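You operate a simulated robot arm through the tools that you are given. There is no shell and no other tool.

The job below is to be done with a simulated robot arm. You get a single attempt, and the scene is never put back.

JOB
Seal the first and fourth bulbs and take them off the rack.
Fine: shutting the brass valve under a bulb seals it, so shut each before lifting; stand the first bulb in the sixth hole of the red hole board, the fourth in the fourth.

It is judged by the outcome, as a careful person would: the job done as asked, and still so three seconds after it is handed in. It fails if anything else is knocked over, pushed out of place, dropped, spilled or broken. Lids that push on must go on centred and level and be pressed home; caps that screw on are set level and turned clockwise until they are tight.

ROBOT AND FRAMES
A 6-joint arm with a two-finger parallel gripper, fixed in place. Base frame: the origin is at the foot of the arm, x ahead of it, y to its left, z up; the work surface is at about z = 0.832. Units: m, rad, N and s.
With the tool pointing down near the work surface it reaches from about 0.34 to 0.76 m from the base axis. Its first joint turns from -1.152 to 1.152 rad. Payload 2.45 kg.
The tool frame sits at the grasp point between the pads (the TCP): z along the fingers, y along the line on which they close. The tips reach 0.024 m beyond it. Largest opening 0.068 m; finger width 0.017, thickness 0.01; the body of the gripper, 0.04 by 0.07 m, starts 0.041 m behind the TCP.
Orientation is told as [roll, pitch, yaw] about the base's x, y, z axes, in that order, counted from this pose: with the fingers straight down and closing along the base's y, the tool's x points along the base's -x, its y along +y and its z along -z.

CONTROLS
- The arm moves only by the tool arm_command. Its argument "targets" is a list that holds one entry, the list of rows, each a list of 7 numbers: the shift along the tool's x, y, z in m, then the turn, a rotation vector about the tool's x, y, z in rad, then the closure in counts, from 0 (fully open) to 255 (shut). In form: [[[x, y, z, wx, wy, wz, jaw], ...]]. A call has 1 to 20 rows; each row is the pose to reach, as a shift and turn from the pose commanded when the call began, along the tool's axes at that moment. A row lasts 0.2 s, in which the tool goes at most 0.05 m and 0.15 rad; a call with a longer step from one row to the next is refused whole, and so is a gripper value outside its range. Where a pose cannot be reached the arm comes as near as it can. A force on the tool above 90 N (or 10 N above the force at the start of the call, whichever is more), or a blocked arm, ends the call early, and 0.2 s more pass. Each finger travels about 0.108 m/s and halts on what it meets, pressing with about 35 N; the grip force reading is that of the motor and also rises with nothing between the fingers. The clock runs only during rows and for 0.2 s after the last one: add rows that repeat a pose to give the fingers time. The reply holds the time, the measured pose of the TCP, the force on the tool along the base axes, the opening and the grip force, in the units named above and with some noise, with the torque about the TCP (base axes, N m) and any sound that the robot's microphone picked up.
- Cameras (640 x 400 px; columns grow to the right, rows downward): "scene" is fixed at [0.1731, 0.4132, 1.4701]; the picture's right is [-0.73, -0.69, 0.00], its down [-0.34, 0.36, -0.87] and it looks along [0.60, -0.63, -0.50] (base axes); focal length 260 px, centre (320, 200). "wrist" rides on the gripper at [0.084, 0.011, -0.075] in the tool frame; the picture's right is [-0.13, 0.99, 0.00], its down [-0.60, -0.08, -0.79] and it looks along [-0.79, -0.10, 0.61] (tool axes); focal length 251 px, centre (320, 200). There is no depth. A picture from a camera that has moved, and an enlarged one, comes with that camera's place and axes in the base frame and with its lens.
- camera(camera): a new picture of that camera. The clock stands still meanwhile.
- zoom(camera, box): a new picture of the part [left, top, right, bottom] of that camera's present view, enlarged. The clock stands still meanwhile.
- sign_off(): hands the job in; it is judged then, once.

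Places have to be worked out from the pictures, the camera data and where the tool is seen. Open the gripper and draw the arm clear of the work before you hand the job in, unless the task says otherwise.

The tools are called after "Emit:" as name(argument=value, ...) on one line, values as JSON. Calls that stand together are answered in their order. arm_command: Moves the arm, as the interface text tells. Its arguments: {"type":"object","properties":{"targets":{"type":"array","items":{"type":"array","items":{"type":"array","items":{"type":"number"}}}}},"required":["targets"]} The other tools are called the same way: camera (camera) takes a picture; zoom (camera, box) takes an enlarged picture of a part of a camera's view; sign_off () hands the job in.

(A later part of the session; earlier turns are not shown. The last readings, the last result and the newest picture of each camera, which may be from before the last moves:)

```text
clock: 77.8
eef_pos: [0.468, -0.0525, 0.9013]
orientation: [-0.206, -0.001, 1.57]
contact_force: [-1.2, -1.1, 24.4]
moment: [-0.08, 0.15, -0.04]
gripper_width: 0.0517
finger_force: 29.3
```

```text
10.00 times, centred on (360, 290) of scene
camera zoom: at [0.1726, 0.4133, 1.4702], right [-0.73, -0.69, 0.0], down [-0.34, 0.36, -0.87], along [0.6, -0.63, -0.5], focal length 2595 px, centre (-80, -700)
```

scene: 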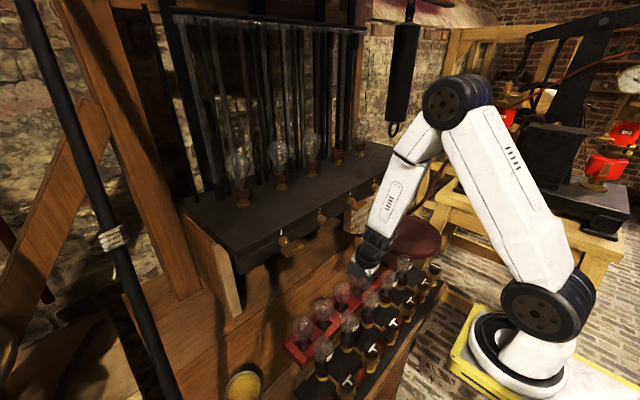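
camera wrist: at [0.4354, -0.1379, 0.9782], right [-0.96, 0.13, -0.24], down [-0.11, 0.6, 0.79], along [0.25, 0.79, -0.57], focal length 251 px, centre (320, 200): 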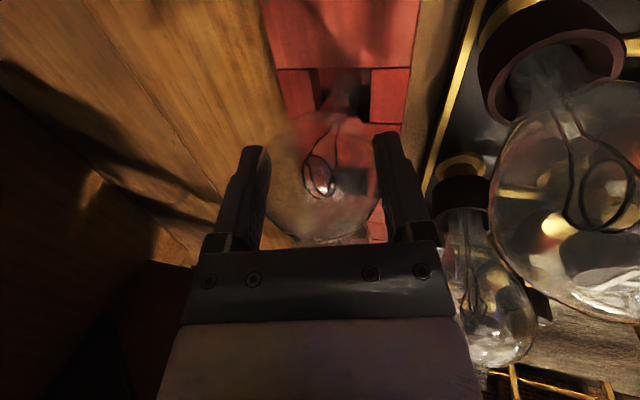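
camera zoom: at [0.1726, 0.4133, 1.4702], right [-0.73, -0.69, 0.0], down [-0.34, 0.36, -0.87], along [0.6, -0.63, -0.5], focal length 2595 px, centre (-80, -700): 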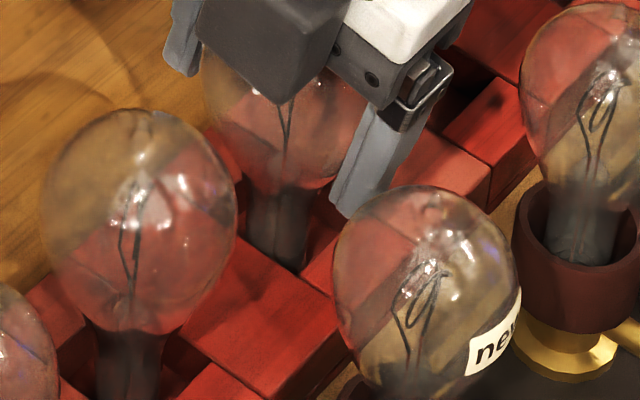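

Contact: +24 N as the neck meets the hole floor. I ease up 1 mm to unload, then open the fingers slowly and only as far as needed (about 0.061 m).

Emit:
arm_command(targets=[[[0, 0, -0.001, 0, 0, 0, 90], [0, 0, -0.001, 0, 0, 0, 70], [0, 0, -0.001, 0, 0, 0, 62], [0, 0, -0.001, 0, 0, 0, 56], [0, 0, -0.001, 0, 0, 0, 50], [0, 0, -0.001, 0, 0, 0, 42], [0, 0, -0.001, 0, 0, 0, 34], [0, 0, -0.001, 0, 0, 0, 26], [0, 0, -0.001, 0, 0, 0, 26]]])

Emit:
camera(camera="wrist")

Emit:
zoom(camera="scene", box=[335, 255, 395, 310])

```text
clock: 79.8
eef_pos: [0.4669, -0.0529, 0.9012]
orientation: [-0.205, 0.001, 1.57]
contact_force: [0.1, -0.3, 0.3]
moment: [0.02, -0.01, -0.01]
gripper_width: 0.0611
finger_force: 0.1
```

```text
taken
camera wrist: at [0.4408, -0.1355, 0.9729], right [-0.97, 0.13, -0.2], down [-0.08, 0.6, 0.79], along [0.22, 0.79, -0.58], focal length 251 px, centre (320, 200)
```

wrist: 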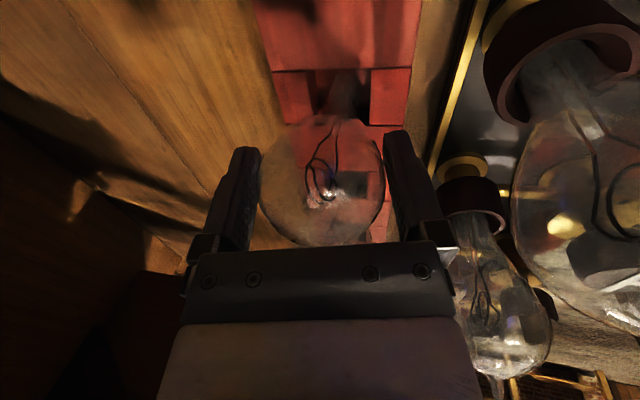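

```text
7.27 times, centred on (365, 282) of scene
camera zoom: at [0.1731, 0.4132, 1.4701], right [-0.73, -0.69, 0.0], down [-0.34, 0.36, -0.87], along [0.6, -0.63, -0.5], focal length 1888 px, centre (-7, -400)
```

zoom: 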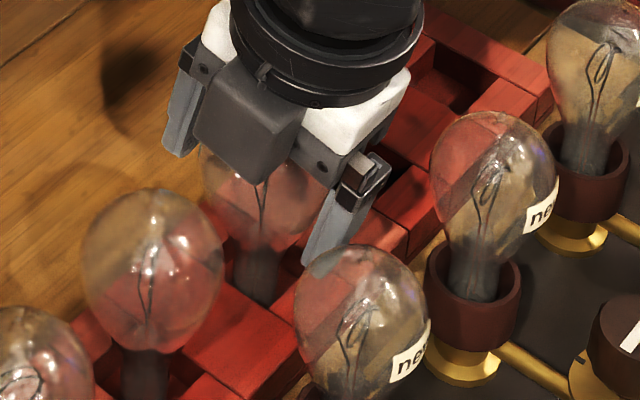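

The bulb is released and standing between the pads. I open a touch more and withdraw along the tool axis.

Emit:
arm_command(targets=[[[0, 0, 0, 0, 0, 0, 12], [0, 0, 0, 0, 0, 0, 12], [0, 0, -0.01, 0, 0, 0, 12], [0, 0, -0.025, 0, 0, 0, 12], [0, 0, -0.045, 0, 0, 0, 12], [0, 0, -0.065, 0, 0, 0, 12], [0, 0, -0.065, 0, 0, 0, 12]]])

Emit:
camera(camera="wrist")

Emit:
zoom(camera="scene", box=[320, 235, 410, 310])

```text
clock: 81.4
eef_pos: [0.4534, -0.0521, 0.9656]
orientation: [-0.204, -0.001, 1.57]
contact_force: [-0.1, -0.1, 0.3]
moment: [0.01, 0.01, -0.01]
gripper_width: 0.0648
finger_force: 0.1
```

```text
taken
camera wrist: at [0.4281, -0.1345, 1.037], right [-0.97, 0.13, -0.2], down [-0.08, 0.6, 0.79], along [0.22, 0.79, -0.58], focal length 251 px, centre (320, 200)
```

wrist: 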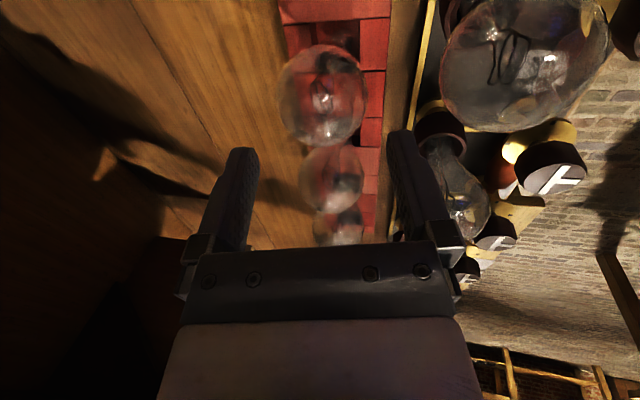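

```text
5.33 times, centred on (365, 272) of scene
camera zoom: at [0.1731, 0.4132, 1.4701], right [-0.73, -0.69, 0.0], down [-0.34, 0.36, -0.87], along [0.6, -0.63, -0.5], focal length 1384 px, centre (80, -187)
```

zoom: 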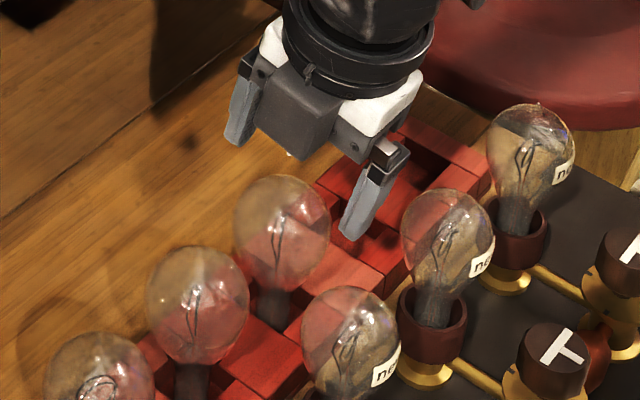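

Bulb 4 stands upright in hole 4, in line with the others. I rise back up the same corridor at x≈0.437, restoring the 0.25 lean.

Emit:
arm_command(targets=[[[0, 0.005, -0.03, 0, 0, 0, 12], [0, 0.0046, -0.06, 0.02, 0, 0, 12], [0, -0.001, -0.09, 0.045, 0, 0, 0], [0, -0.008, -0.13, 0.045, 0, 0, 0], [0, -0.018, -0.175, 0.045, 0, 0, 0], [0, -0.028, -0.22, 0.045, 0, 0, 0], [0, -0.038, -0.265, 0.045, 0, 0, 0], [0, -0.049, -0.31, 0.045, 0, 0, 0], [0, -0.0565, -0.345, 0.045, 0, 0, 0], [0, -0.0565, -0.345, 0.045, 0, 0, 0]]])

Emit:
camera(camera="scene")

Emit:
zoom(camera="scene", box=[270, 235, 450, 400])

```text
clock: 83.6
eef_pos: [0.4398, -0.053, 1.3146]
orientation: [-0.249, 0.001, 1.57]
contact_force: [-0.5, 0.8, 0.0]
moment: [0.04, 0.02, -0.01]
gripper_width: 0.0679
finger_force: 0.0
```

```text
taken
```

scene: 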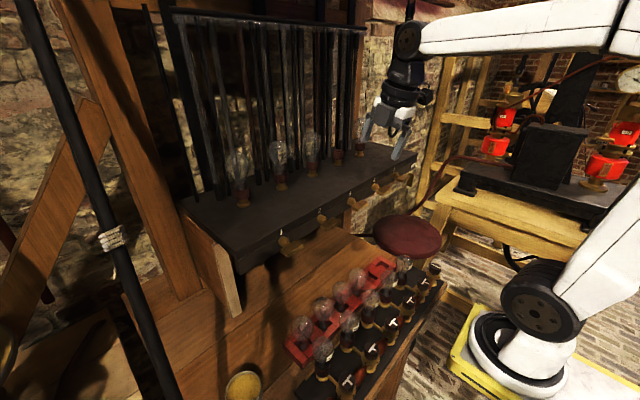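

```text
2.42 times, centred on (360, 318) of scene
camera zoom: at [0.1731, 0.4132, 1.4701], right [-0.73, -0.69, 0.0], down [-0.34, 0.36, -0.87], along [0.6, -0.63, -0.5], focal length 629 px, centre (223, -85)
```

zoom: 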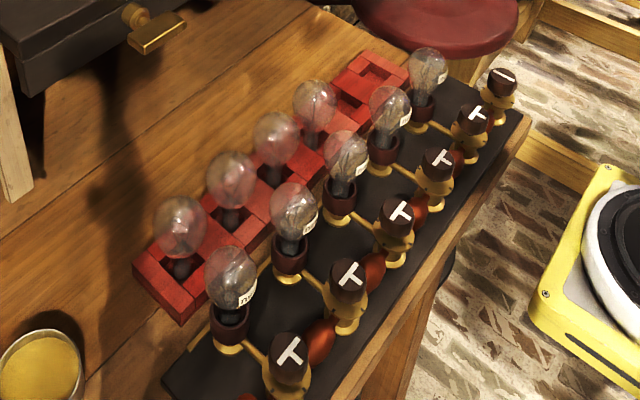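

The fourth bulb stands in the fourth hole. Next is bulb 1: I move left and forward to a standby point in front of it.

Emit:
arm_command(targets=[[[-0.035, -0.015, 0.002, 0, 0, 0, 0], [-0.07, -0.03, 0.005, 0, 0, 0, 0], [-0.105, -0.05, 0.008, 0, 0, 0, 0], [-0.14, -0.068, 0.01, 0, 0, 0, 0], [-0.17, -0.085, 0.013, 0, 0, 0, 0], [-0.1945, -0.0994, 0.015, 0, 0, 0, 0], [-0.1945, -0.0994, 0.015, 0, 0, 0, 0]]])

Emit:
camera(camera="wrist")

Emit:
camera(camera="scene")

```text
clock: 85.2
eef_pos: [0.5384, 0.1424, 1.3235]
orientation: [-0.25, 0.001, 1.571]
contact_force: [0.0, 0.4, -0.3]
moment: [0.02, -0.01, -0.02]
gripper_width: 0.0679
finger_force: 0.0
```

```text
taken
camera wrist: at [0.5089, 0.0592, 1.3945], right [-0.96, 0.13, -0.24], down [-0.12, 0.6, 0.79], along [0.25, 0.79, -0.57], focal length 251 px, centre (320, 200)
```

wrist: 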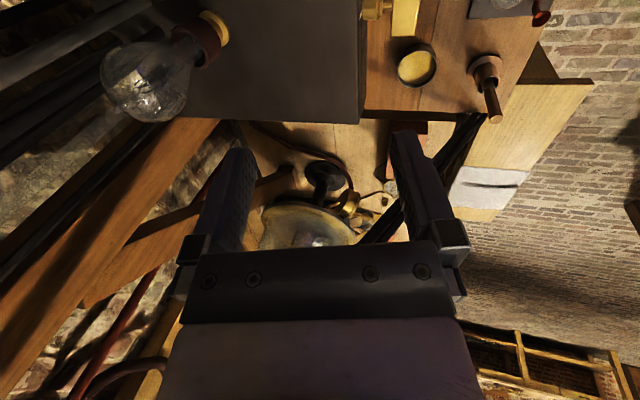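

```text
taken
```

scene: 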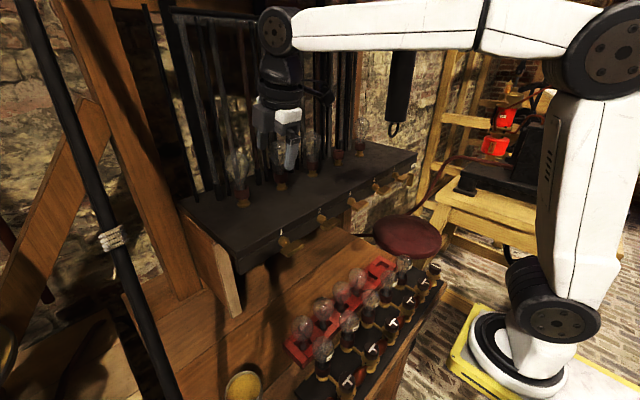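

Bulb 1 is visible ahead. I move forward to its pre-grasp point.

Emit:
arm_command(targets=[[[0, -0.04, 0.01, 0, 0, 0, 0], [0.0009, -0.08, 0.02, 0, 0, 0, 0], [0.0009, -0.11, 0.027, 0, 0, 0, 0], [0.0009, -0.1336, 0.033, 0, 0, 0, 0], [0.0009, -0.1336, 0.033, 0, 0, 0, 0]]])

Emit:
camera(camera="wrist")

Emit:
zoom(camera="scene", box=[190, 60, 320, 220])

```text
clock: 86.4
eef_pos: [0.6774, 0.1419, 1.3267]
orientation: [-0.248, 0.001, 1.573]
contact_force: [1.2, 0.9, -0.5]
moment: [0.01, -0.02, -0.03]
gripper_width: 0.068
finger_force: 0.1
```

```text
taken
camera wrist: at [0.6478, 0.0586, 1.3965], right [-0.96, 0.13, -0.24], down [-0.12, 0.6, 0.79], along [0.25, 0.79, -0.57], focal length 251 px, centre (320, 200)
```

wrist: 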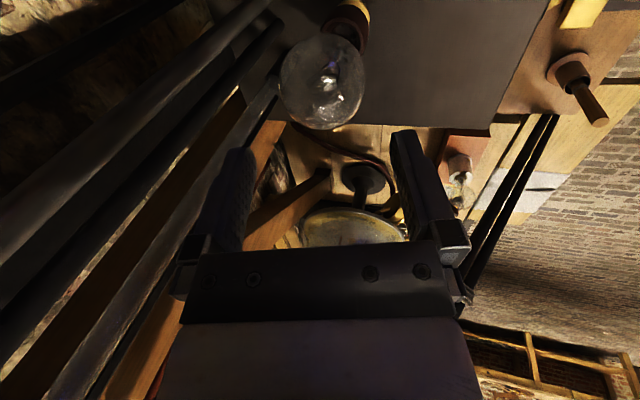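

```text
2.50 times, centred on (255, 140) of scene
camera zoom: at [0.1731, 0.4132, 1.4701], right [-0.73, -0.69, 0.0], down [-0.34, 0.36, -0.87], along [0.6, -0.63, -0.5], focal length 649 px, centre (482, 350)
```

zoom: 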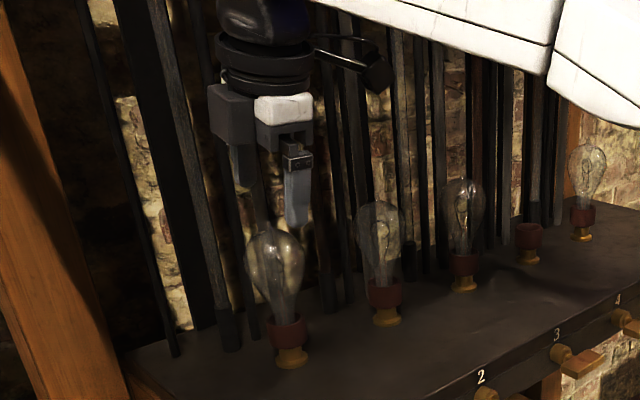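

Same picture as at bulb 4: globe centre at about (0.696, 0.141, 1.243), between the fingers. I advance 5 cm and re-check.

Emit:
arm_command(targets=[[[0.001, 0.0015, 0.015, 0, 0, 0, 0], [0.001, 0.0015, 0.035, 0, 0, 0, 0], [0.001, 0.0015, 0.052, 0, 0, 0, 0], [0.001, 0.0015, 0.052, 0, 0, 0, 0]]])

Emit:
camera(camera="wrist")

Emit:
zoom(camera="scene", box=[190, 60, 320, 220])

```text
clock: 87.4
eef_pos: [0.6877, 0.1397, 1.2753]
orientation: [-0.25, -0.001, 1.568]
contact_force: [-0.5, -0.1, -0.5]
moment: [-0.02, 0.01, 0.02]
gripper_width: 0.0682
finger_force: 0.0
```

```text
taken
camera wrist: at [0.6594, 0.0567, 1.345], right [-0.96, 0.13, -0.24], down [-0.12, 0.6, 0.79], along [0.25, 0.79, -0.57], focal length 251 px, centre (320, 200)
```

wrist: 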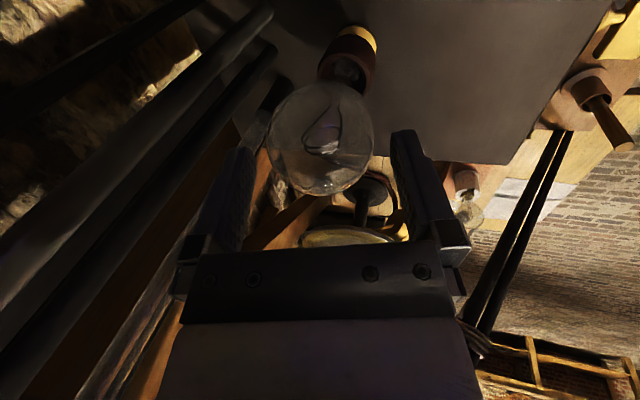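

```text
2.50 times, centred on (255, 140) of scene
camera zoom: at [0.1731, 0.4132, 1.4701], right [-0.73, -0.69, 0.0], down [-0.34, 0.36, -0.87], along [0.6, -0.63, -0.5], focal length 649 px, centre (482, 350)
```

zoom: 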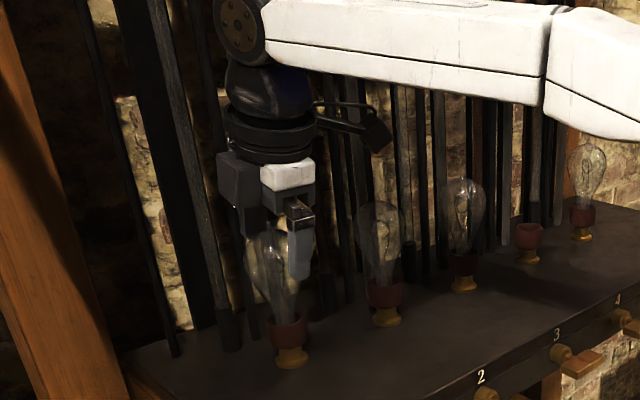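

Centred. I advance the last 3 cm and close to just short of contact.

Emit:
arm_command(targets=[[[-0.001, 0, 0.015, 0, 0, 0, 0], [-0.001, 0, 0.0292, 0, 0, 0, 0], [-0.001, 0, 0.0292, 0, 0, 0, 25], [-0.001, 0, 0.0292, 0, 0, 0, 42], [-0.001, 0, 0.0292, 0, 0, 0, 42]]])

Emit:
camera(camera="wrist")

Emit:
zoom(camera="scene", box=[190, 60, 320, 220])

```text
clock: 88.6
eef_pos: [0.6944, 0.1418, 1.2473]
orientation: [-0.252, 0.0, 1.571]
contact_force: [0.2, 0.9, 0.1]
moment: [-0.02, 0.01, 0.05]
gripper_width: 0.0566
finger_force: 0.0
```

```text
taken
camera wrist: at [0.6655, 0.0582, 1.3174], right [-0.96, 0.13, -0.24], down [-0.12, 0.6, 0.79], along [0.25, 0.79, -0.57], focal length 251 px, centre (320, 200)
```

wrist: 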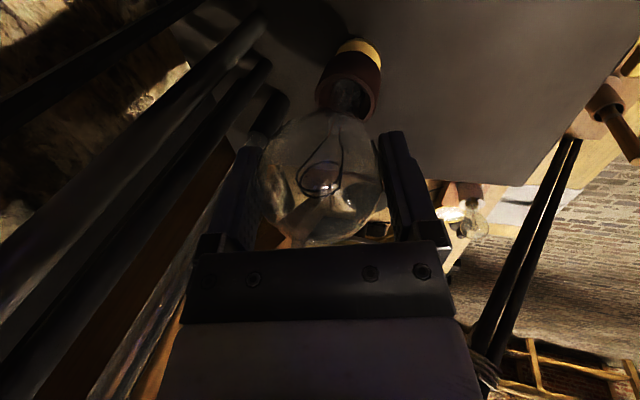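

```text
2.50 times, centred on (255, 140) of scene
camera zoom: at [0.1731, 0.4132, 1.4701], right [-0.73, -0.69, 0.0], down [-0.34, 0.36, -0.87], along [0.6, -0.63, -0.5], focal length 649 px, centre (482, 350)
```

zoom: 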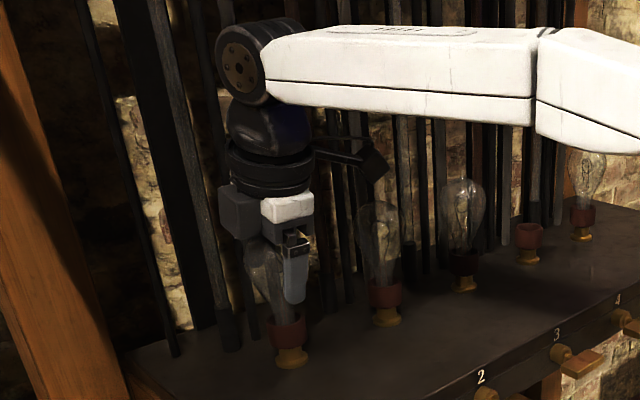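

Well centred. I close gently until the pads hold bulb 1.

Emit:
arm_command(targets=[[[0, 0, 0, 0, 0, 0, 48], [0, 0, 0, 0, 0, 0, 54], [0, 0, 0, 0, 0, 0, 60], [0, 0, 0, 0, 0, 0, 66], [0, 0, 0, 0, 0, 0, 66]]])

```text
clock: 89.8
eef_pos: [0.6954, 0.141, 1.2476]
orientation: [-0.25, 0.001, 1.571]
contact_force: [0.2, -0.2, -0.6]
moment: [0.01, 0.02, 0.01]
gripper_width: 0.0522
finger_force: 29.6
```

Gripped at 0.052 m with no side load. I firm the grip and lift straight up 4.8 cm.

Emit:
arm_command(targets=[[[0, 0, 0, 0, 0, 0, 90], [0, -0.0012, -0.0048, 0, 0, 0, 90], [0, -0.0025, -0.0097, 0, 0, 0, 90], [0, -0.005, -0.0194, 0, 0, 0, 90], [0, -0.0074, -0.029, 0, 0, 0, 90], [0, -0.0099, -0.0388, 0, 0, 0, 90], [0, -0.0119, -0.0465, 0, 0, 0, 90], [0, -0.0119, -0.0465, 0, 0, 0, 90]]])

Emit:
camera(camera="wrist")

Emit:
zoom(camera="scene", box=[190, 60, 320, 220])

```text
clock: 91.6
eef_pos: [0.6953, 0.1404, 1.2929]
orientation: [-0.249, 0.001, 1.57]
contact_force: [0.6, 0.7, -0.6]
moment: [-0.01, -0.05, 0.01]
gripper_width: 0.0524
finger_force: 29.8
```

```text
taken
camera wrist: at [0.6656, 0.0575, 1.3641], right [-0.96, 0.13, -0.24], down [-0.12, 0.6, 0.79], along [0.25, 0.79, -0.57], focal length 251 px, centre (320, 200)
```

wrist: 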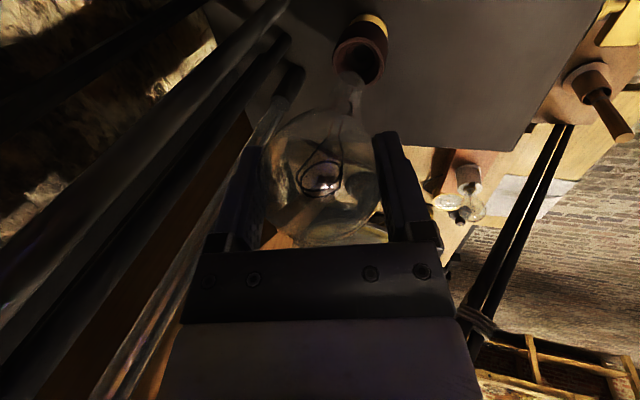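

```text
2.50 times, centred on (255, 140) of scene
camera zoom: at [0.1731, 0.4132, 1.4701], right [-0.73, -0.69, 0.0], down [-0.34, 0.36, -0.87], along [0.6, -0.63, -0.5], focal length 649 px, centre (482, 350)
```

zoom: 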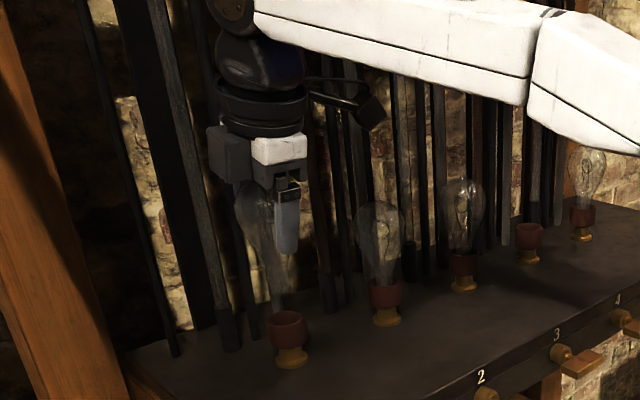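

Bulb 1 is out of its cup and upright. I draw it straight back off the shelf.

Emit:
arm_command(targets=[[[0, 0.03, -0.015, 0, 0, 0, 90], [0, 0.068, -0.027, 0, 0, 0, 90], [0, 0.106, -0.037, 0, 0, 0, 90], [0, 0.144, -0.047, 0, 0, 0, 90], [0, 0.182, -0.057, 0, 0, 0, 90], [0, 0.215, -0.066, 0, 0, 0, 90], [0, 0.238, -0.0718, 0, 0, 0, 90], [0, 0.238, -0.0718, 0, 0, 0, 90]]])

Emit:
camera(camera="scene")

Emit:
camera(camera="wrist")

```text
clock: 93.4
eef_pos: [0.4458, 0.1423, 1.3046]
orientation: [-0.251, -0.001, 1.569]
contact_force: [-0.6, 0.0, -0.8]
moment: [0.01, 0.02, 0.02]
gripper_width: 0.0518
finger_force: 29.7
```

```text
taken
```

scene: 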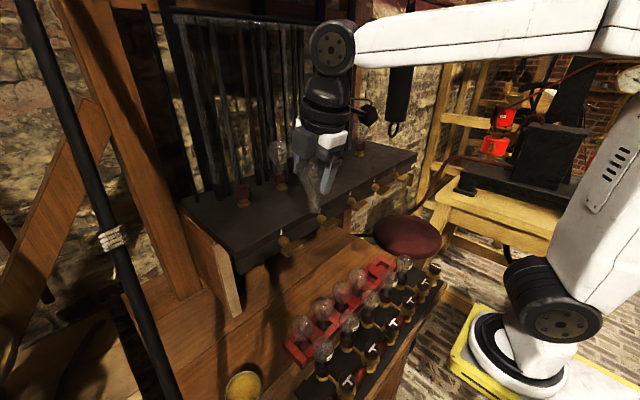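

```text
taken
camera wrist: at [0.4169, 0.0581, 1.3754], right [-0.96, 0.13, -0.24], down [-0.12, 0.6, 0.79], along [0.25, 0.79, -0.57], focal length 251 px, centre (320, 200)
```

wrist: 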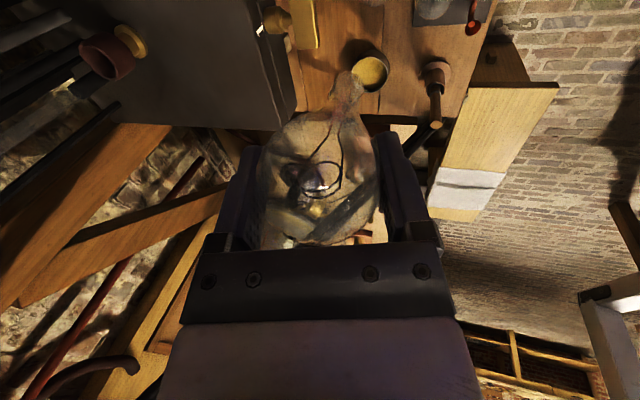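

Clear at (0.446, 0.142, 1.305). I carry it along -y to in front of hole 6 (y≈-0.199), keeping height.

Emit:
arm_command(targets=[[[0.04, 0, 0, 0, 0, 0, 90], [0.085, 0, 0, 0, 0, 0, 90], [0.13, 0, 0, 0, 0, 0, 90], [0.175, 0, 0, 0, 0, 0, 90], [0.22, 0, 0, 0, 0, 0, 90], [0.265, 0, 0, 0, 0, 0, 90], [0.31, 0, 0, 0, 0, 0, 90], [0.341, 0, 0, 0, 0, 0, 90], [0.341, 0, 0, 0, 0, 0, 90]]])

Emit:
camera(camera="scene")

Emit:
camera(camera="wrist")

```text
clock: 95.4
eef_pos: [0.446, -0.1998, 1.3046]
orientation: [-0.248, 0.0, 1.571]
contact_force: [-0.6, 0.3, 0.2]
moment: [0.0, 0.03, -0.03]
gripper_width: 0.0518
finger_force: 29.9
```

```text
taken
```

scene: 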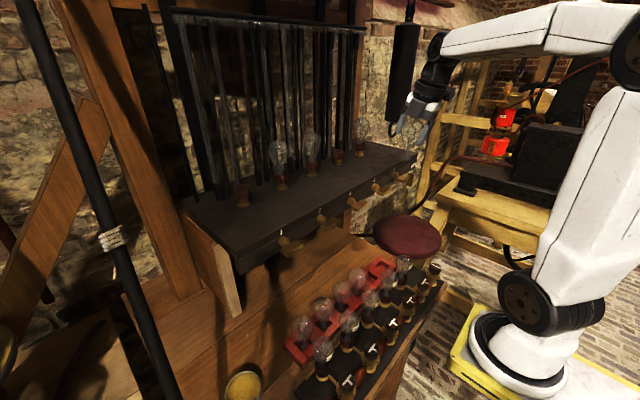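

```text
taken
camera wrist: at [0.4165, -0.2834, 1.3754], right [-0.96, 0.13, -0.24], down [-0.12, 0.6, 0.79], along [0.25, 0.79, -0.56], focal length 251 px, centre (320, 200)
```

wrist: 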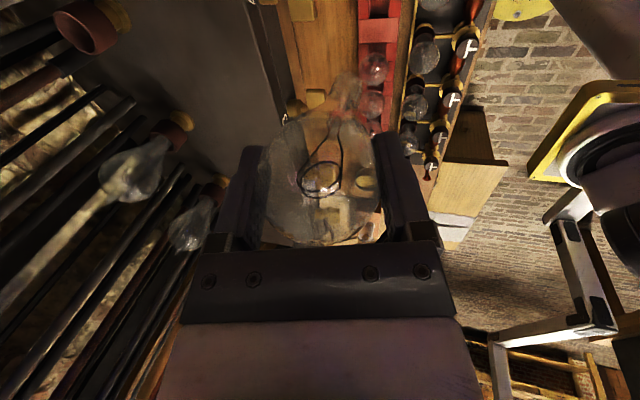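

Positioned before hole 6. I descend the same way as before, first to z 1.17.

Emit:
arm_command(targets=[[[0, 0.014, 0.03, 0, 0, 0, 90], [0, 0.024, 0.065, 0, 0, 0, 90], [0, 0.034, 0.1, 0, 0, 0, 90], [0, 0.042, 0.13, 0, 0, 0, 90], [0, 0.042, 0.13, 0, 0, 0, 90]]])

Emit:
zoom(camera="scene", box=[330, 100, 470, 280])

Emit:
camera(camera="wrist")

```text
clock: 96.6
eef_pos: [0.4372, -0.1987, 1.1674]
orientation: [-0.249, 0.0, 1.571]
contact_force: [0.1, 0.4, -0.5]
moment: [-0.01, 0.02, 0.0]
gripper_width: 0.0518
finger_force: 30.1
```

```text
2.22 times, centred on (400, 190) of scene
camera zoom: at [0.1731, 0.4132, 1.4701], right [-0.73, -0.69, 0.0], down [-0.34, 0.36, -0.87], along [0.6, -0.63, -0.5], focal length 577 px, centre (142, 222)
```

zoom: 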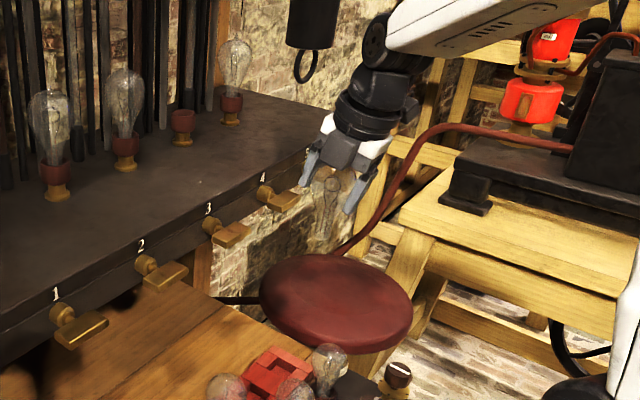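

```text
taken
camera wrist: at [0.4084, -0.2826, 1.2374], right [-0.96, 0.13, -0.24], down [-0.12, 0.6, 0.79], along [0.25, 0.79, -0.57], focal length 251 px, centre (320, 200)
```

wrist: 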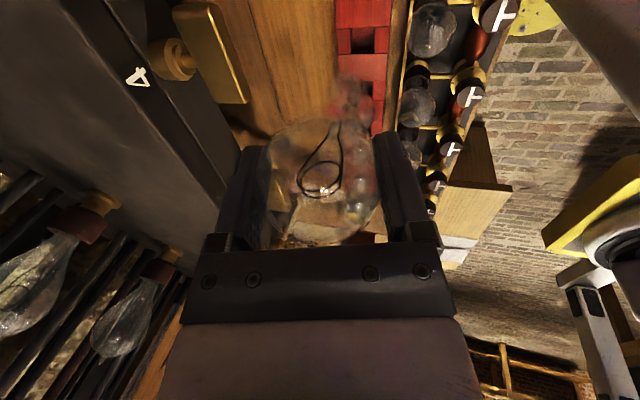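

Handle 4 will pass about 1 cm from the far finger, so I bias another 1.2 cm toward the arm while descending to z 1.04.

Emit:
arm_command(targets=[[[0, 0.0116, -0.003, 0, 0, 0, 90], [0, 0.02, 0.03, 0, 0, 0, 90], [0, 0.028, 0.062, 0, 0, 0, 90], [0, 0.036, 0.094, 0, 0, 0, 90], [0, 0.0438, 0.123, 0, 0, 0, 90], [0, 0.0438, 0.123, 0, 0, 0, 90]]])

Emit:
zoom(camera="scene", box=[330, 160, 450, 300])

Emit:
camera(camera="wrist")

```text
clock: 98.0
eef_pos: [0.4276, -0.2012, 1.0388]
orientation: [-0.25, -0.001, 1.571]
contact_force: [0.7, 0.2, 0.3]
moment: [-0.01, 0.0, -0.02]
gripper_width: 0.0518
finger_force: 30.2
```

```text
2.86 times, centred on (390, 230) of scene
camera zoom: at [0.1731, 0.4132, 1.4701], right [-0.73, -0.69, 0.0], down [-0.34, 0.36, -0.87], along [0.6, -0.63, -0.5], focal length 742 px, centre (120, 114)
```

zoom: 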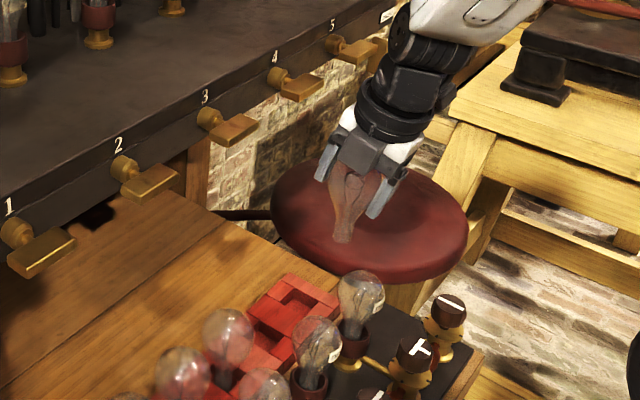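

```text
taken
camera wrist: at [0.398, -0.2842, 1.109], right [-0.96, 0.13, -0.24], down [-0.12, 0.6, 0.79], along [0.25, 0.79, -0.57], focal length 251 px, centre (320, 200)
```

wrist: 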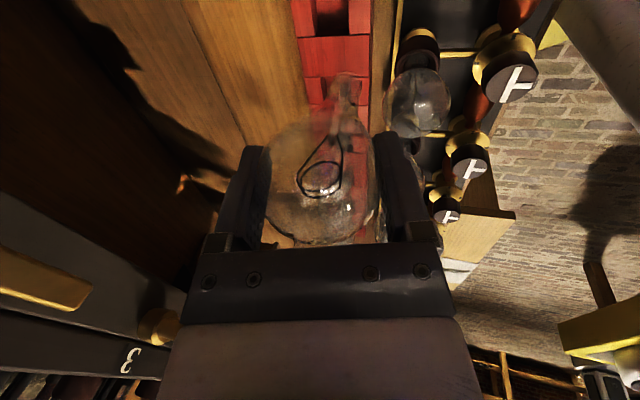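

The top hole in the wrist view is hole 6, near (0.463, -0.204). I zoom to measure it.

Emit:
zoom(camera="wrist", box=[270, 0, 430, 100])

Emit:
zoom(camera="scene", box=[365, 245, 425, 295])

```text
4.00 times, centred on (350, 50) of wrist
camera zoom: at [0.398, -0.2842, 1.109], right [-0.96, 0.13, -0.24], down [-0.12, 0.6, 0.79], along [0.25, 0.79, -0.57], focal length 1006 px, centre (200, 800)
```

zoom: 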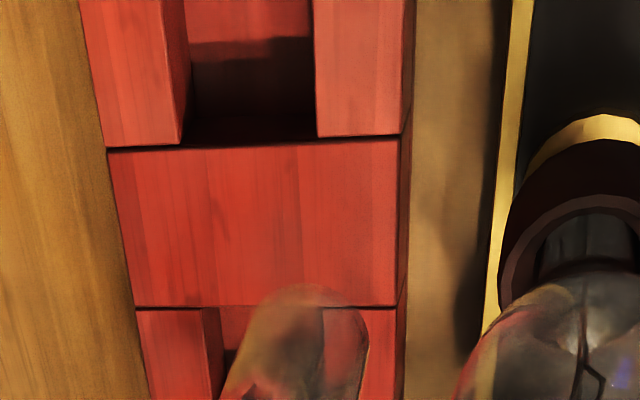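

```text
8.00 times, centred on (395, 270) of scene
camera zoom: at [0.1731, 0.4132, 1.4701], right [-0.73, -0.69, 0.0], down [-0.34, 0.36, -0.87], along [0.6, -0.63, -0.5], focal length 2076 px, centre (-280, -360)
```

zoom: 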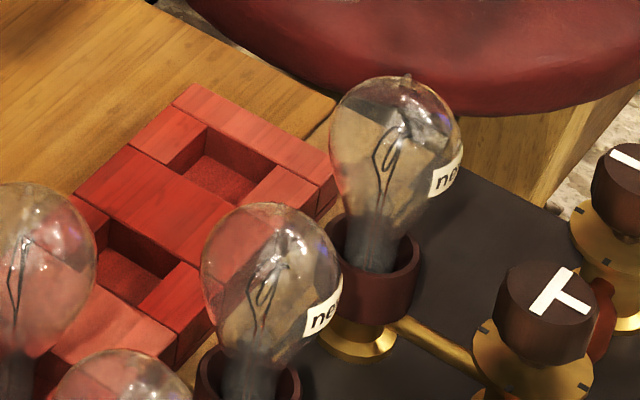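

Hole 6 is centred near (0.466, -0.2015). I move over it and down to TCP z 0.96.

Emit:
arm_command(targets=[[[0, 0.005, 0.02, 0, 0, 0, 90], [0, -0.008, 0.043, 0, 0, 0, 90], [0, -0.0205, 0.063, 0, 0, 0, 90], [0, -0.0157, 0.0855, 0, 0, 0, 90], [0, -0.0157, 0.0855, 0, 0, 0, 90]]])

Emit:
zoom(camera="wrist", box=[270, 0, 430, 120])

Emit:
zoom(camera="scene", box=[365, 235, 425, 295])

```text
clock: 99.2
eef_pos: [0.4633, -0.1985, 0.9592]
orientation: [-0.25, 0.0, 1.569]
contact_force: [-0.2, -0.5, -0.2]
moment: [-0.02, 0.02, 0.04]
gripper_width: 0.0517
finger_force: 29.7
```

```text
3.33 times, centred on (350, 60) of wrist
camera zoom: at [0.4339, -0.2829, 1.0303], right [-0.96, 0.13, -0.25], down [-0.12, 0.6, 0.79], along [0.25, 0.79, -0.57], focal length 838 px, centre (220, 667)
```

zoom: 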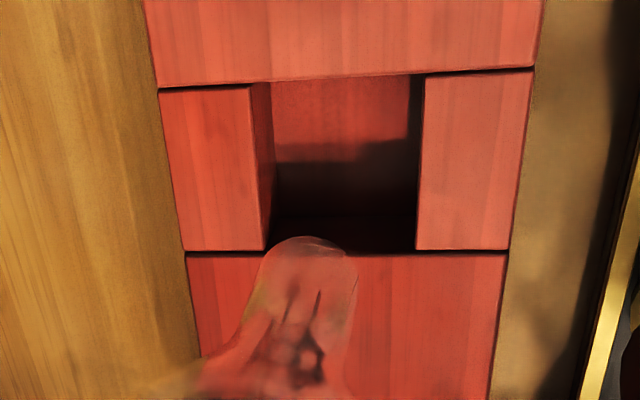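

```text
6.67 times, centred on (395, 265) of scene
camera zoom: at [0.1731, 0.4132, 1.4701], right [-0.73, -0.69, 0.0], down [-0.34, 0.36, -0.87], along [0.6, -0.63, -0.5], focal length 1730 px, centre (-180, -233)
```

zoom: 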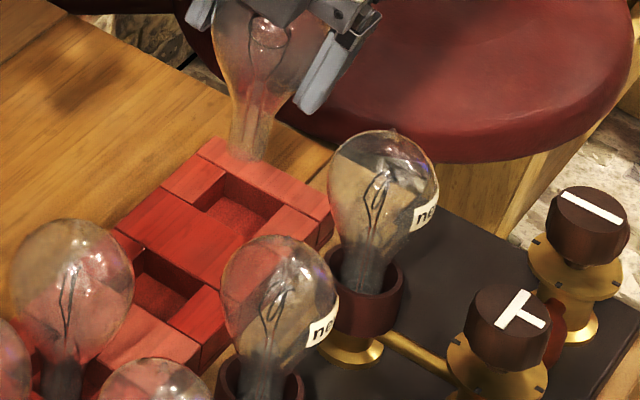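

The neck end is about 3.5 mm to +y of the hole centre. I shift -3.5 mm y, -1 mm x, and lower 2 cm.

Emit:
arm_command(targets=[[[0.0035, 0.0012, 0, 0, 0, 0, 90], [0.0035, 0.0038, 0.0105, 0, 0, 0, 90], [0.0035, 0.0062, 0.0195, 0, 0, 0, 90], [0.0035, 0.0062, 0.0195, 0, 0, 0, 90]]])

Emit:
zoom(camera="wrist", box=[270, 0, 430, 120])

Emit:
zoom(camera="scene", box=[375, 245, 425, 285])

```text
clock: 100.2
eef_pos: [0.4613, -0.2029, 0.939]
orientation: [-0.249, 0.0, 1.569]
contact_force: [-0.5, 0.0, -1.4]
moment: [0.02, 0.01, 0.0]
gripper_width: 0.0517
finger_force: 30.5
```

```text
3.33 times, centred on (350, 60) of wrist
camera zoom: at [0.4317, -0.2865, 1.0101], right [-0.96, 0.13, -0.24], down [-0.12, 0.6, 0.79], along [0.25, 0.79, -0.56], focal length 838 px, centre (220, 667)
```

zoom: 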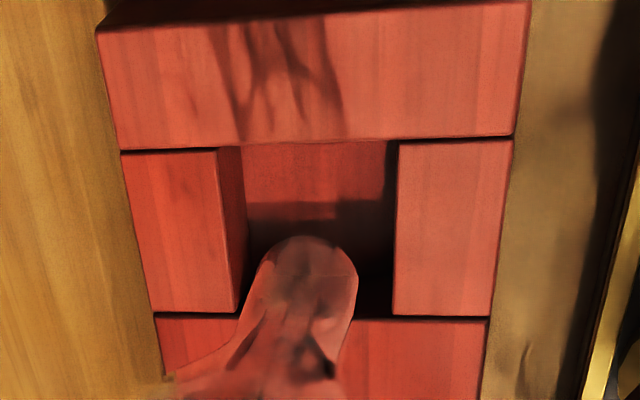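

```text
10.00 times, centred on (400, 265) of scene
camera zoom: at [0.1731, 0.4132, 1.4701], right [-0.73, -0.69, 0.0], down [-0.34, 0.36, -0.87], along [0.6, -0.63, -0.5], focal length 2595 px, centre (-480, -450)
```

zoom: 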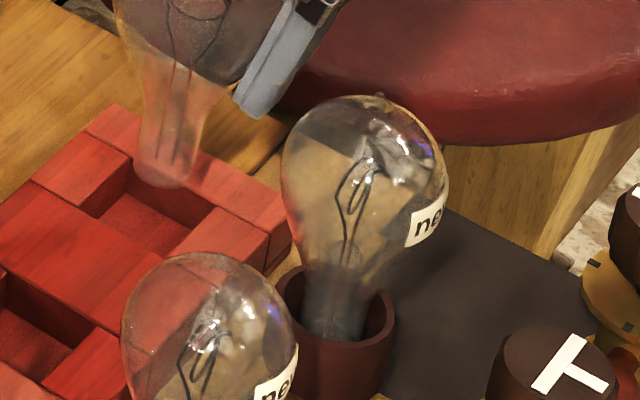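

The neck is lined up with the hole. I trim +1.5 mm in y and lower 1 cm more.

Emit:
arm_command(targets=[[[-0.0015, 0.0006, 0.0034, 0, 0, 0, 90], [-0.0015, 0.0016, 0.0065, 0, 0, 0, 90], [-0.0015, 0.0025, 0.0097, 0, 0, 0, 90], [-0.0015, 0.0025, 0.0097, 0, 0, 0, 90]]])

Emit:
zoom(camera="wrist", box=[270, 0, 430, 120])

Emit:
zoom(camera="scene", box=[375, 245, 425, 285])

```text
clock: 101.2
eef_pos: [0.4606, -0.2023, 0.9294]
orientation: [-0.251, 0.001, 1.57]
contact_force: [0.5, 0.3, -0.3]
moment: [0.03, -0.02, 0.03]
gripper_width: 0.0517
finger_force: 29.8
```

```text
3.33 times, centred on (350, 60) of wrist
camera zoom: at [0.4323, -0.2851, 0.9996], right [-0.96, 0.13, -0.24], down [-0.12, 0.6, 0.79], along [0.25, 0.79, -0.57], focal length 838 px, centre (220, 667)
```

zoom: 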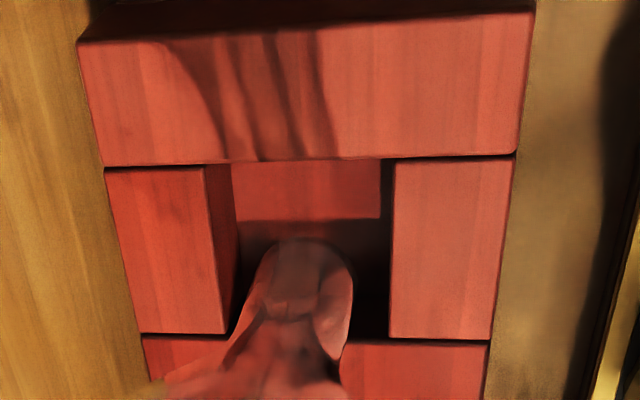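

```text
10.00 times, centred on (400, 265) of scene
camera zoom: at [0.1731, 0.4132, 1.4701], right [-0.73, -0.69, 0.0], down [-0.34, 0.36, -0.87], along [0.6, -0.63, -0.5], focal length 2595 px, centre (-480, -450)
```

zoom: 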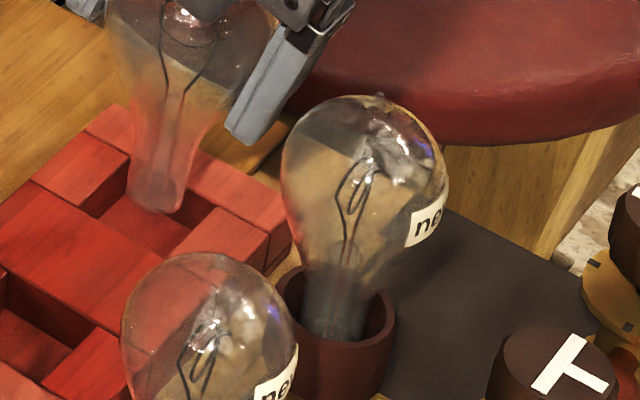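

Entering cleanly. I lower another 1.2 cm, then check.

Emit:
arm_command(targets=[[[0, 0.001, 0.004, 0, 0, 0, 90], [0, 0.002, 0.008, 0, 0, 0, 90], [0, 0.003, 0.0117, 0, 0, 0, 90], [0, 0.003, 0.0117, 0, 0, 0, 90]]])

Emit:
zoom(camera="wrist", box=[270, 0, 430, 120])

Emit:
zoom(camera="scene", box=[375, 245, 425, 285])

```text
clock: 102.2
eef_pos: [0.4612, -0.2019, 0.9182]
orientation: [-0.25, 0.0, 1.569]
contact_force: [-0.7, 0.5, -0.6]
moment: [-0.02, 0.01, -0.01]
gripper_width: 0.0514
finger_force: 29.9
```

```text
3.33 times, centred on (350, 60) of wrist
camera zoom: at [0.4323, -0.2852, 0.9878], right [-0.96, 0.13, -0.24], down [-0.12, 0.6, 0.79], along [0.25, 0.79, -0.57], focal length 838 px, centre (220, 667)
```

zoom: 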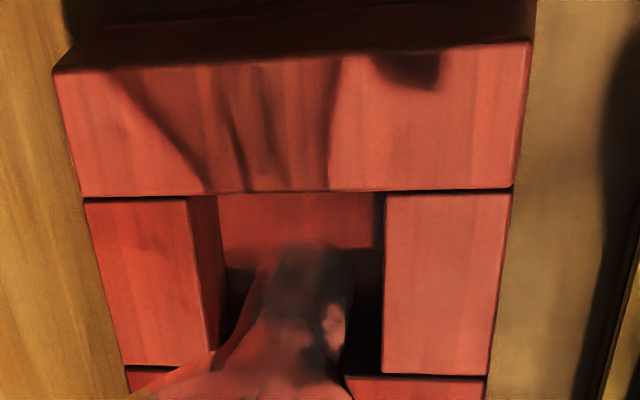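

```text
10.00 times, centred on (400, 265) of scene
camera zoom: at [0.1731, 0.4132, 1.4701], right [-0.73, -0.69, 0.0], down [-0.34, 0.36, -0.87], along [0.6, -0.63, -0.5], focal length 2595 px, centre (-480, -450)
```

zoom: 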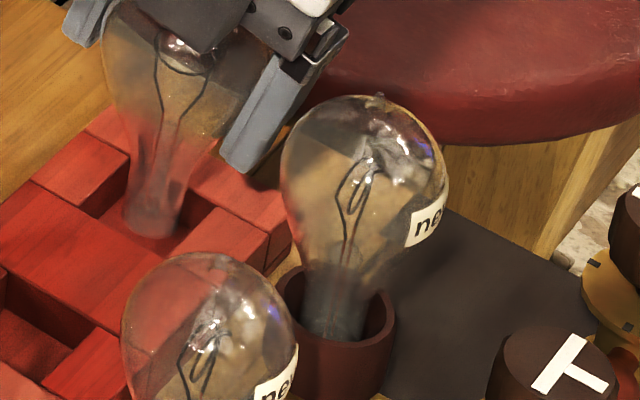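

Neck is in the hole with free space all around. I go down 8 mm more, then switch to small steps.

Emit:
arm_command(targets=[[[0, 0.001, 0.004, 0, 0, 0, 90], [0, 0.002, 0.0078, 0, 0, 0, 90], [0, 0.002, 0.0078, 0, 0, 0, 90]]])

Emit:
arm_command(targets=[[[0, 0.0005, 0.0019, 0, 0, 0, 90], [0, 0.0005, 0.0019, 0, 0, 0, 90]]])

```text
clock: 103.0
eef_pos: [0.4609, -0.2016, 0.9098]
orientation: [-0.25, -0.001, 1.572]
contact_force: [-0.2, -0.1, -0.5]
moment: [-0.01, -0.01, -0.03]
gripper_width: 0.0514
finger_force: 30.1
```

```text
clock: 103.6
eef_pos: [0.4616, -0.2008, 0.9071]
orientation: [-0.251, -0.001, 1.572]
contact_force: [0.6, -0.3, -0.5]
moment: [0.02, 0.03, 0.01]
gripper_width: 0.0517
finger_force: 29.7
```

The lean holds at 0.25 here and there is no contact yet. I continue with small steps.

Emit:
arm_command(targets=[[[0, 0.0004, 0.0015, 0, 0, 0, 90], [0, 0.0004, 0.0015, 0, 0, 0, 90]]])

Emit:
arm_command(targets=[[[0, 0.0003, 0.001, 0, 0, 0, 90], [0, 0.0003, 0.001, 0, 0, 0, 90]]])

Emit:
zoom(camera="scene", box=[375, 245, 425, 285])

```text
clock: 104.2
eef_pos: [0.461, -0.2015, 0.9056]
orientation: [-0.25, 0.001, 1.57]
contact_force: [-0.4, -0.3, -0.6]
moment: [0.0, -0.04, -0.01]
gripper_width: 0.0515
finger_force: 30.4
```

```text
clock: 104.8
eef_pos: [0.4595, -0.2006, 0.9045]
orientation: [-0.251, -0.001, 1.568]
contact_force: [0.1, 0.6, -0.3]
moment: [0.01, 0.02, 0.01]
gripper_width: 0.0518
finger_force: 29.9
```

```text
10.00 times, centred on (400, 265) of scene
camera zoom: at [0.1731, 0.4132, 1.4701], right [-0.73, -0.69, 0.0], down [-0.34, 0.36, -0.87], along [0.6, -0.63, -0.5], focal length 2595 px, centre (-480, -450)
```

zoom: 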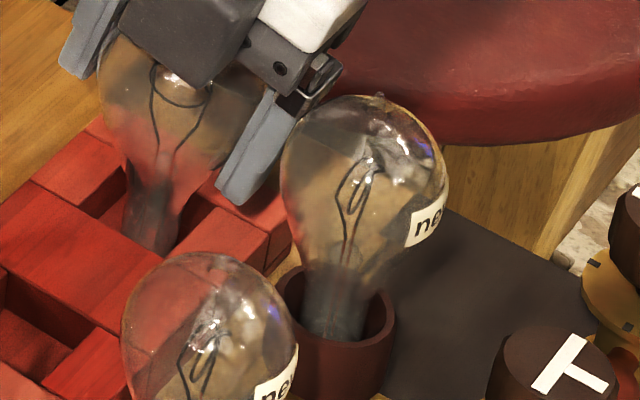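

Still no contact at 0.9045; I continue 1 mm at a time with a slight +x trim.

Emit:
arm_command(targets=[[[0, -0.0007, 0.0012, 0, 0, 0, 90], [0, -0.0007, 0.0012, 0, 0, 0, 90]]])

Emit:
arm_command(targets=[[[0, 0.0003, 0.001, 0, 0, 0, 90], [0, 0.0003, 0.001, 0, 0, 0, 90]]])

Emit:
arm_command(targets=[[[0, 0.0003, 0.001, 0, 0, 0, 90], [0, 0.0003, 0.001, 0, 0, 0, 90]]])

```text
clock: 105.4
eef_pos: [0.4613, -0.201, 0.9032]
orientation: [-0.251, -0.001, 1.571]
contact_force: [-0.6, 0.2, -0.9]
moment: [0.0, -0.03, 0.02]
gripper_width: 0.0518
finger_force: 29.9
```

```text
clock: 106.0
eef_pos: [0.4618, -0.2012, 0.9039]
orientation: [-0.251, -0.001, 1.572]
contact_force: [-0.1, 2.0, 5.0]
moment: [0.12, 0.05, -0.02]
gripper_width: 0.0517
finger_force: 30.6
```

```text
clock: 106.6
eef_pos: [0.4611, -0.2005, 0.902]
orientation: [-0.251, 0.001, 1.571]
contact_force: [-1.5, 2.7, 19.9]
moment: [0.22, 0.18, -0.02]
gripper_width: 0.0518
finger_force: 30.2
```

Seated: +20 N on the hole floor with the bulb upright. I ease up 1 mm and open slowly.

Emit:
arm_command(targets=[[[0, -0.0002, -0.001, 0, 0, 0, 90], [0, -0.0002, -0.001, 0, 0, 0, 70], [0, -0.0002, -0.001, 0, 0, 0, 62], [0, -0.0002, -0.001, 0, 0, 0, 56], [0, -0.0002, -0.001, 0, 0, 0, 50], [0, -0.0002, -0.001, 0, 0, 0, 42], [0, -0.0002, -0.001, 0, 0, 0, 34], [0, -0.0002, -0.001, 0, 0, 0, 24], [0, -0.0002, -0.001, 0, 0, 0, 12], [0, -0.0002, -0.001, 0, 0, 0, 12]]])

Emit:
camera(camera="wrist")

Emit:
zoom(camera="scene", box=[365, 235, 425, 285])

```text
clock: 108.8
eef_pos: [0.4616, -0.2019, 0.903]
orientation: [-0.252, -0.001, 1.571]
contact_force: [0.4, -0.2, -0.4]
moment: [-0.05, -0.03, -0.02]
gripper_width: 0.0646
finger_force: 0.0
```

```text
taken
camera wrist: at [0.4322, -0.2851, 0.9729], right [-0.96, 0.13, -0.24], down [-0.12, 0.6, 0.79], along [0.25, 0.79, -0.57], focal length 251 px, centre (320, 200)
```

wrist: 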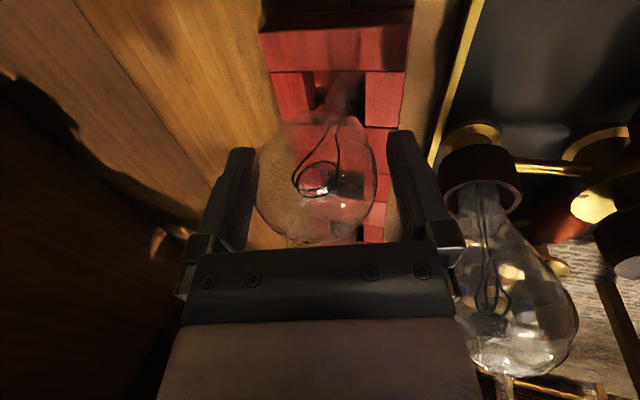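

```text
8.00 times, centred on (395, 260) of scene
camera zoom: at [0.1731, 0.4132, 1.4701], right [-0.73, -0.69, 0.0], down [-0.34, 0.36, -0.87], along [0.6, -0.63, -0.5], focal length 2076 px, centre (-280, -280)
```

zoom: 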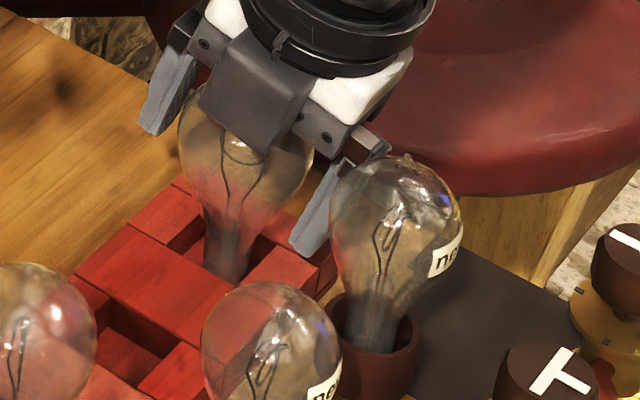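

Released and standing. The globe is about 2 mm nearer the far finger, so I re-centre by that much and withdraw along the tool axis.

Emit:
arm_command(targets=[[[0, -0.0018, 0, 0, 0, 0, 6], [0, -0.0018, 0, 0, 0, 0, 6], [0, -0.0018, -0.01, 0, 0, 0, 6], [0, -0.0018, -0.025, 0, 0, 0, 6], [0, -0.0018, -0.045, 0, 0, 0, 6], [0, -0.0018, -0.07, 0, 0, 0, 6], [0, -0.0018, -0.07, 0, 0, 0, 6]]])

Emit:
camera(camera="wrist")

Emit:
zoom(camera="scene", box=[330, 215, 430, 310])

```text
clock: 110.4
eef_pos: [0.4469, -0.2, 0.9705]
orientation: [-0.249, -0.001, 1.57]
contact_force: [-0.3, 0.4, 0.4]
moment: [-0.03, 0.02, 0.0]
gripper_width: 0.0669
finger_force: 0.0
```

```text
taken
camera wrist: at [0.4173, -0.2846, 1.0411], right [-0.96, 0.13, -0.24], down [-0.12, 0.6, 0.79], along [0.25, 0.79, -0.56], focal length 251 px, centre (320, 200)
```

wrist: 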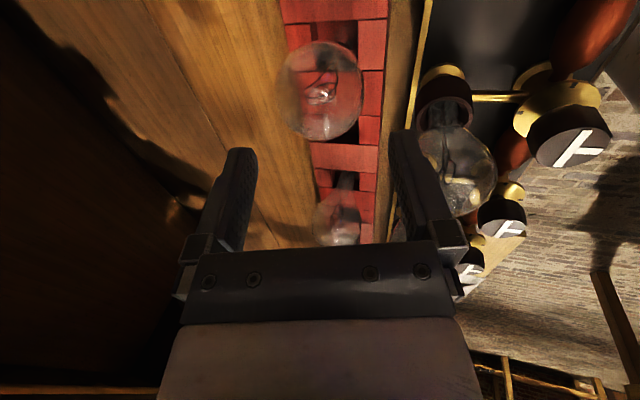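

```text
4.21 times, centred on (380, 262) of scene
camera zoom: at [0.1731, 0.4132, 1.4701], right [-0.73, -0.69, 0.0], down [-0.34, 0.36, -0.87], along [0.6, -0.63, -0.5], focal length 1093 px, centre (67, -63)
```

zoom: 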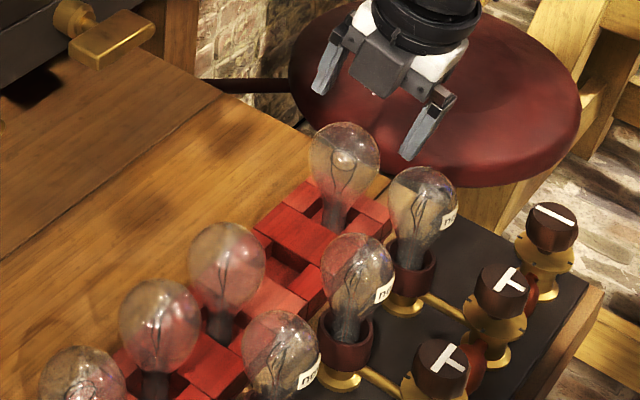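

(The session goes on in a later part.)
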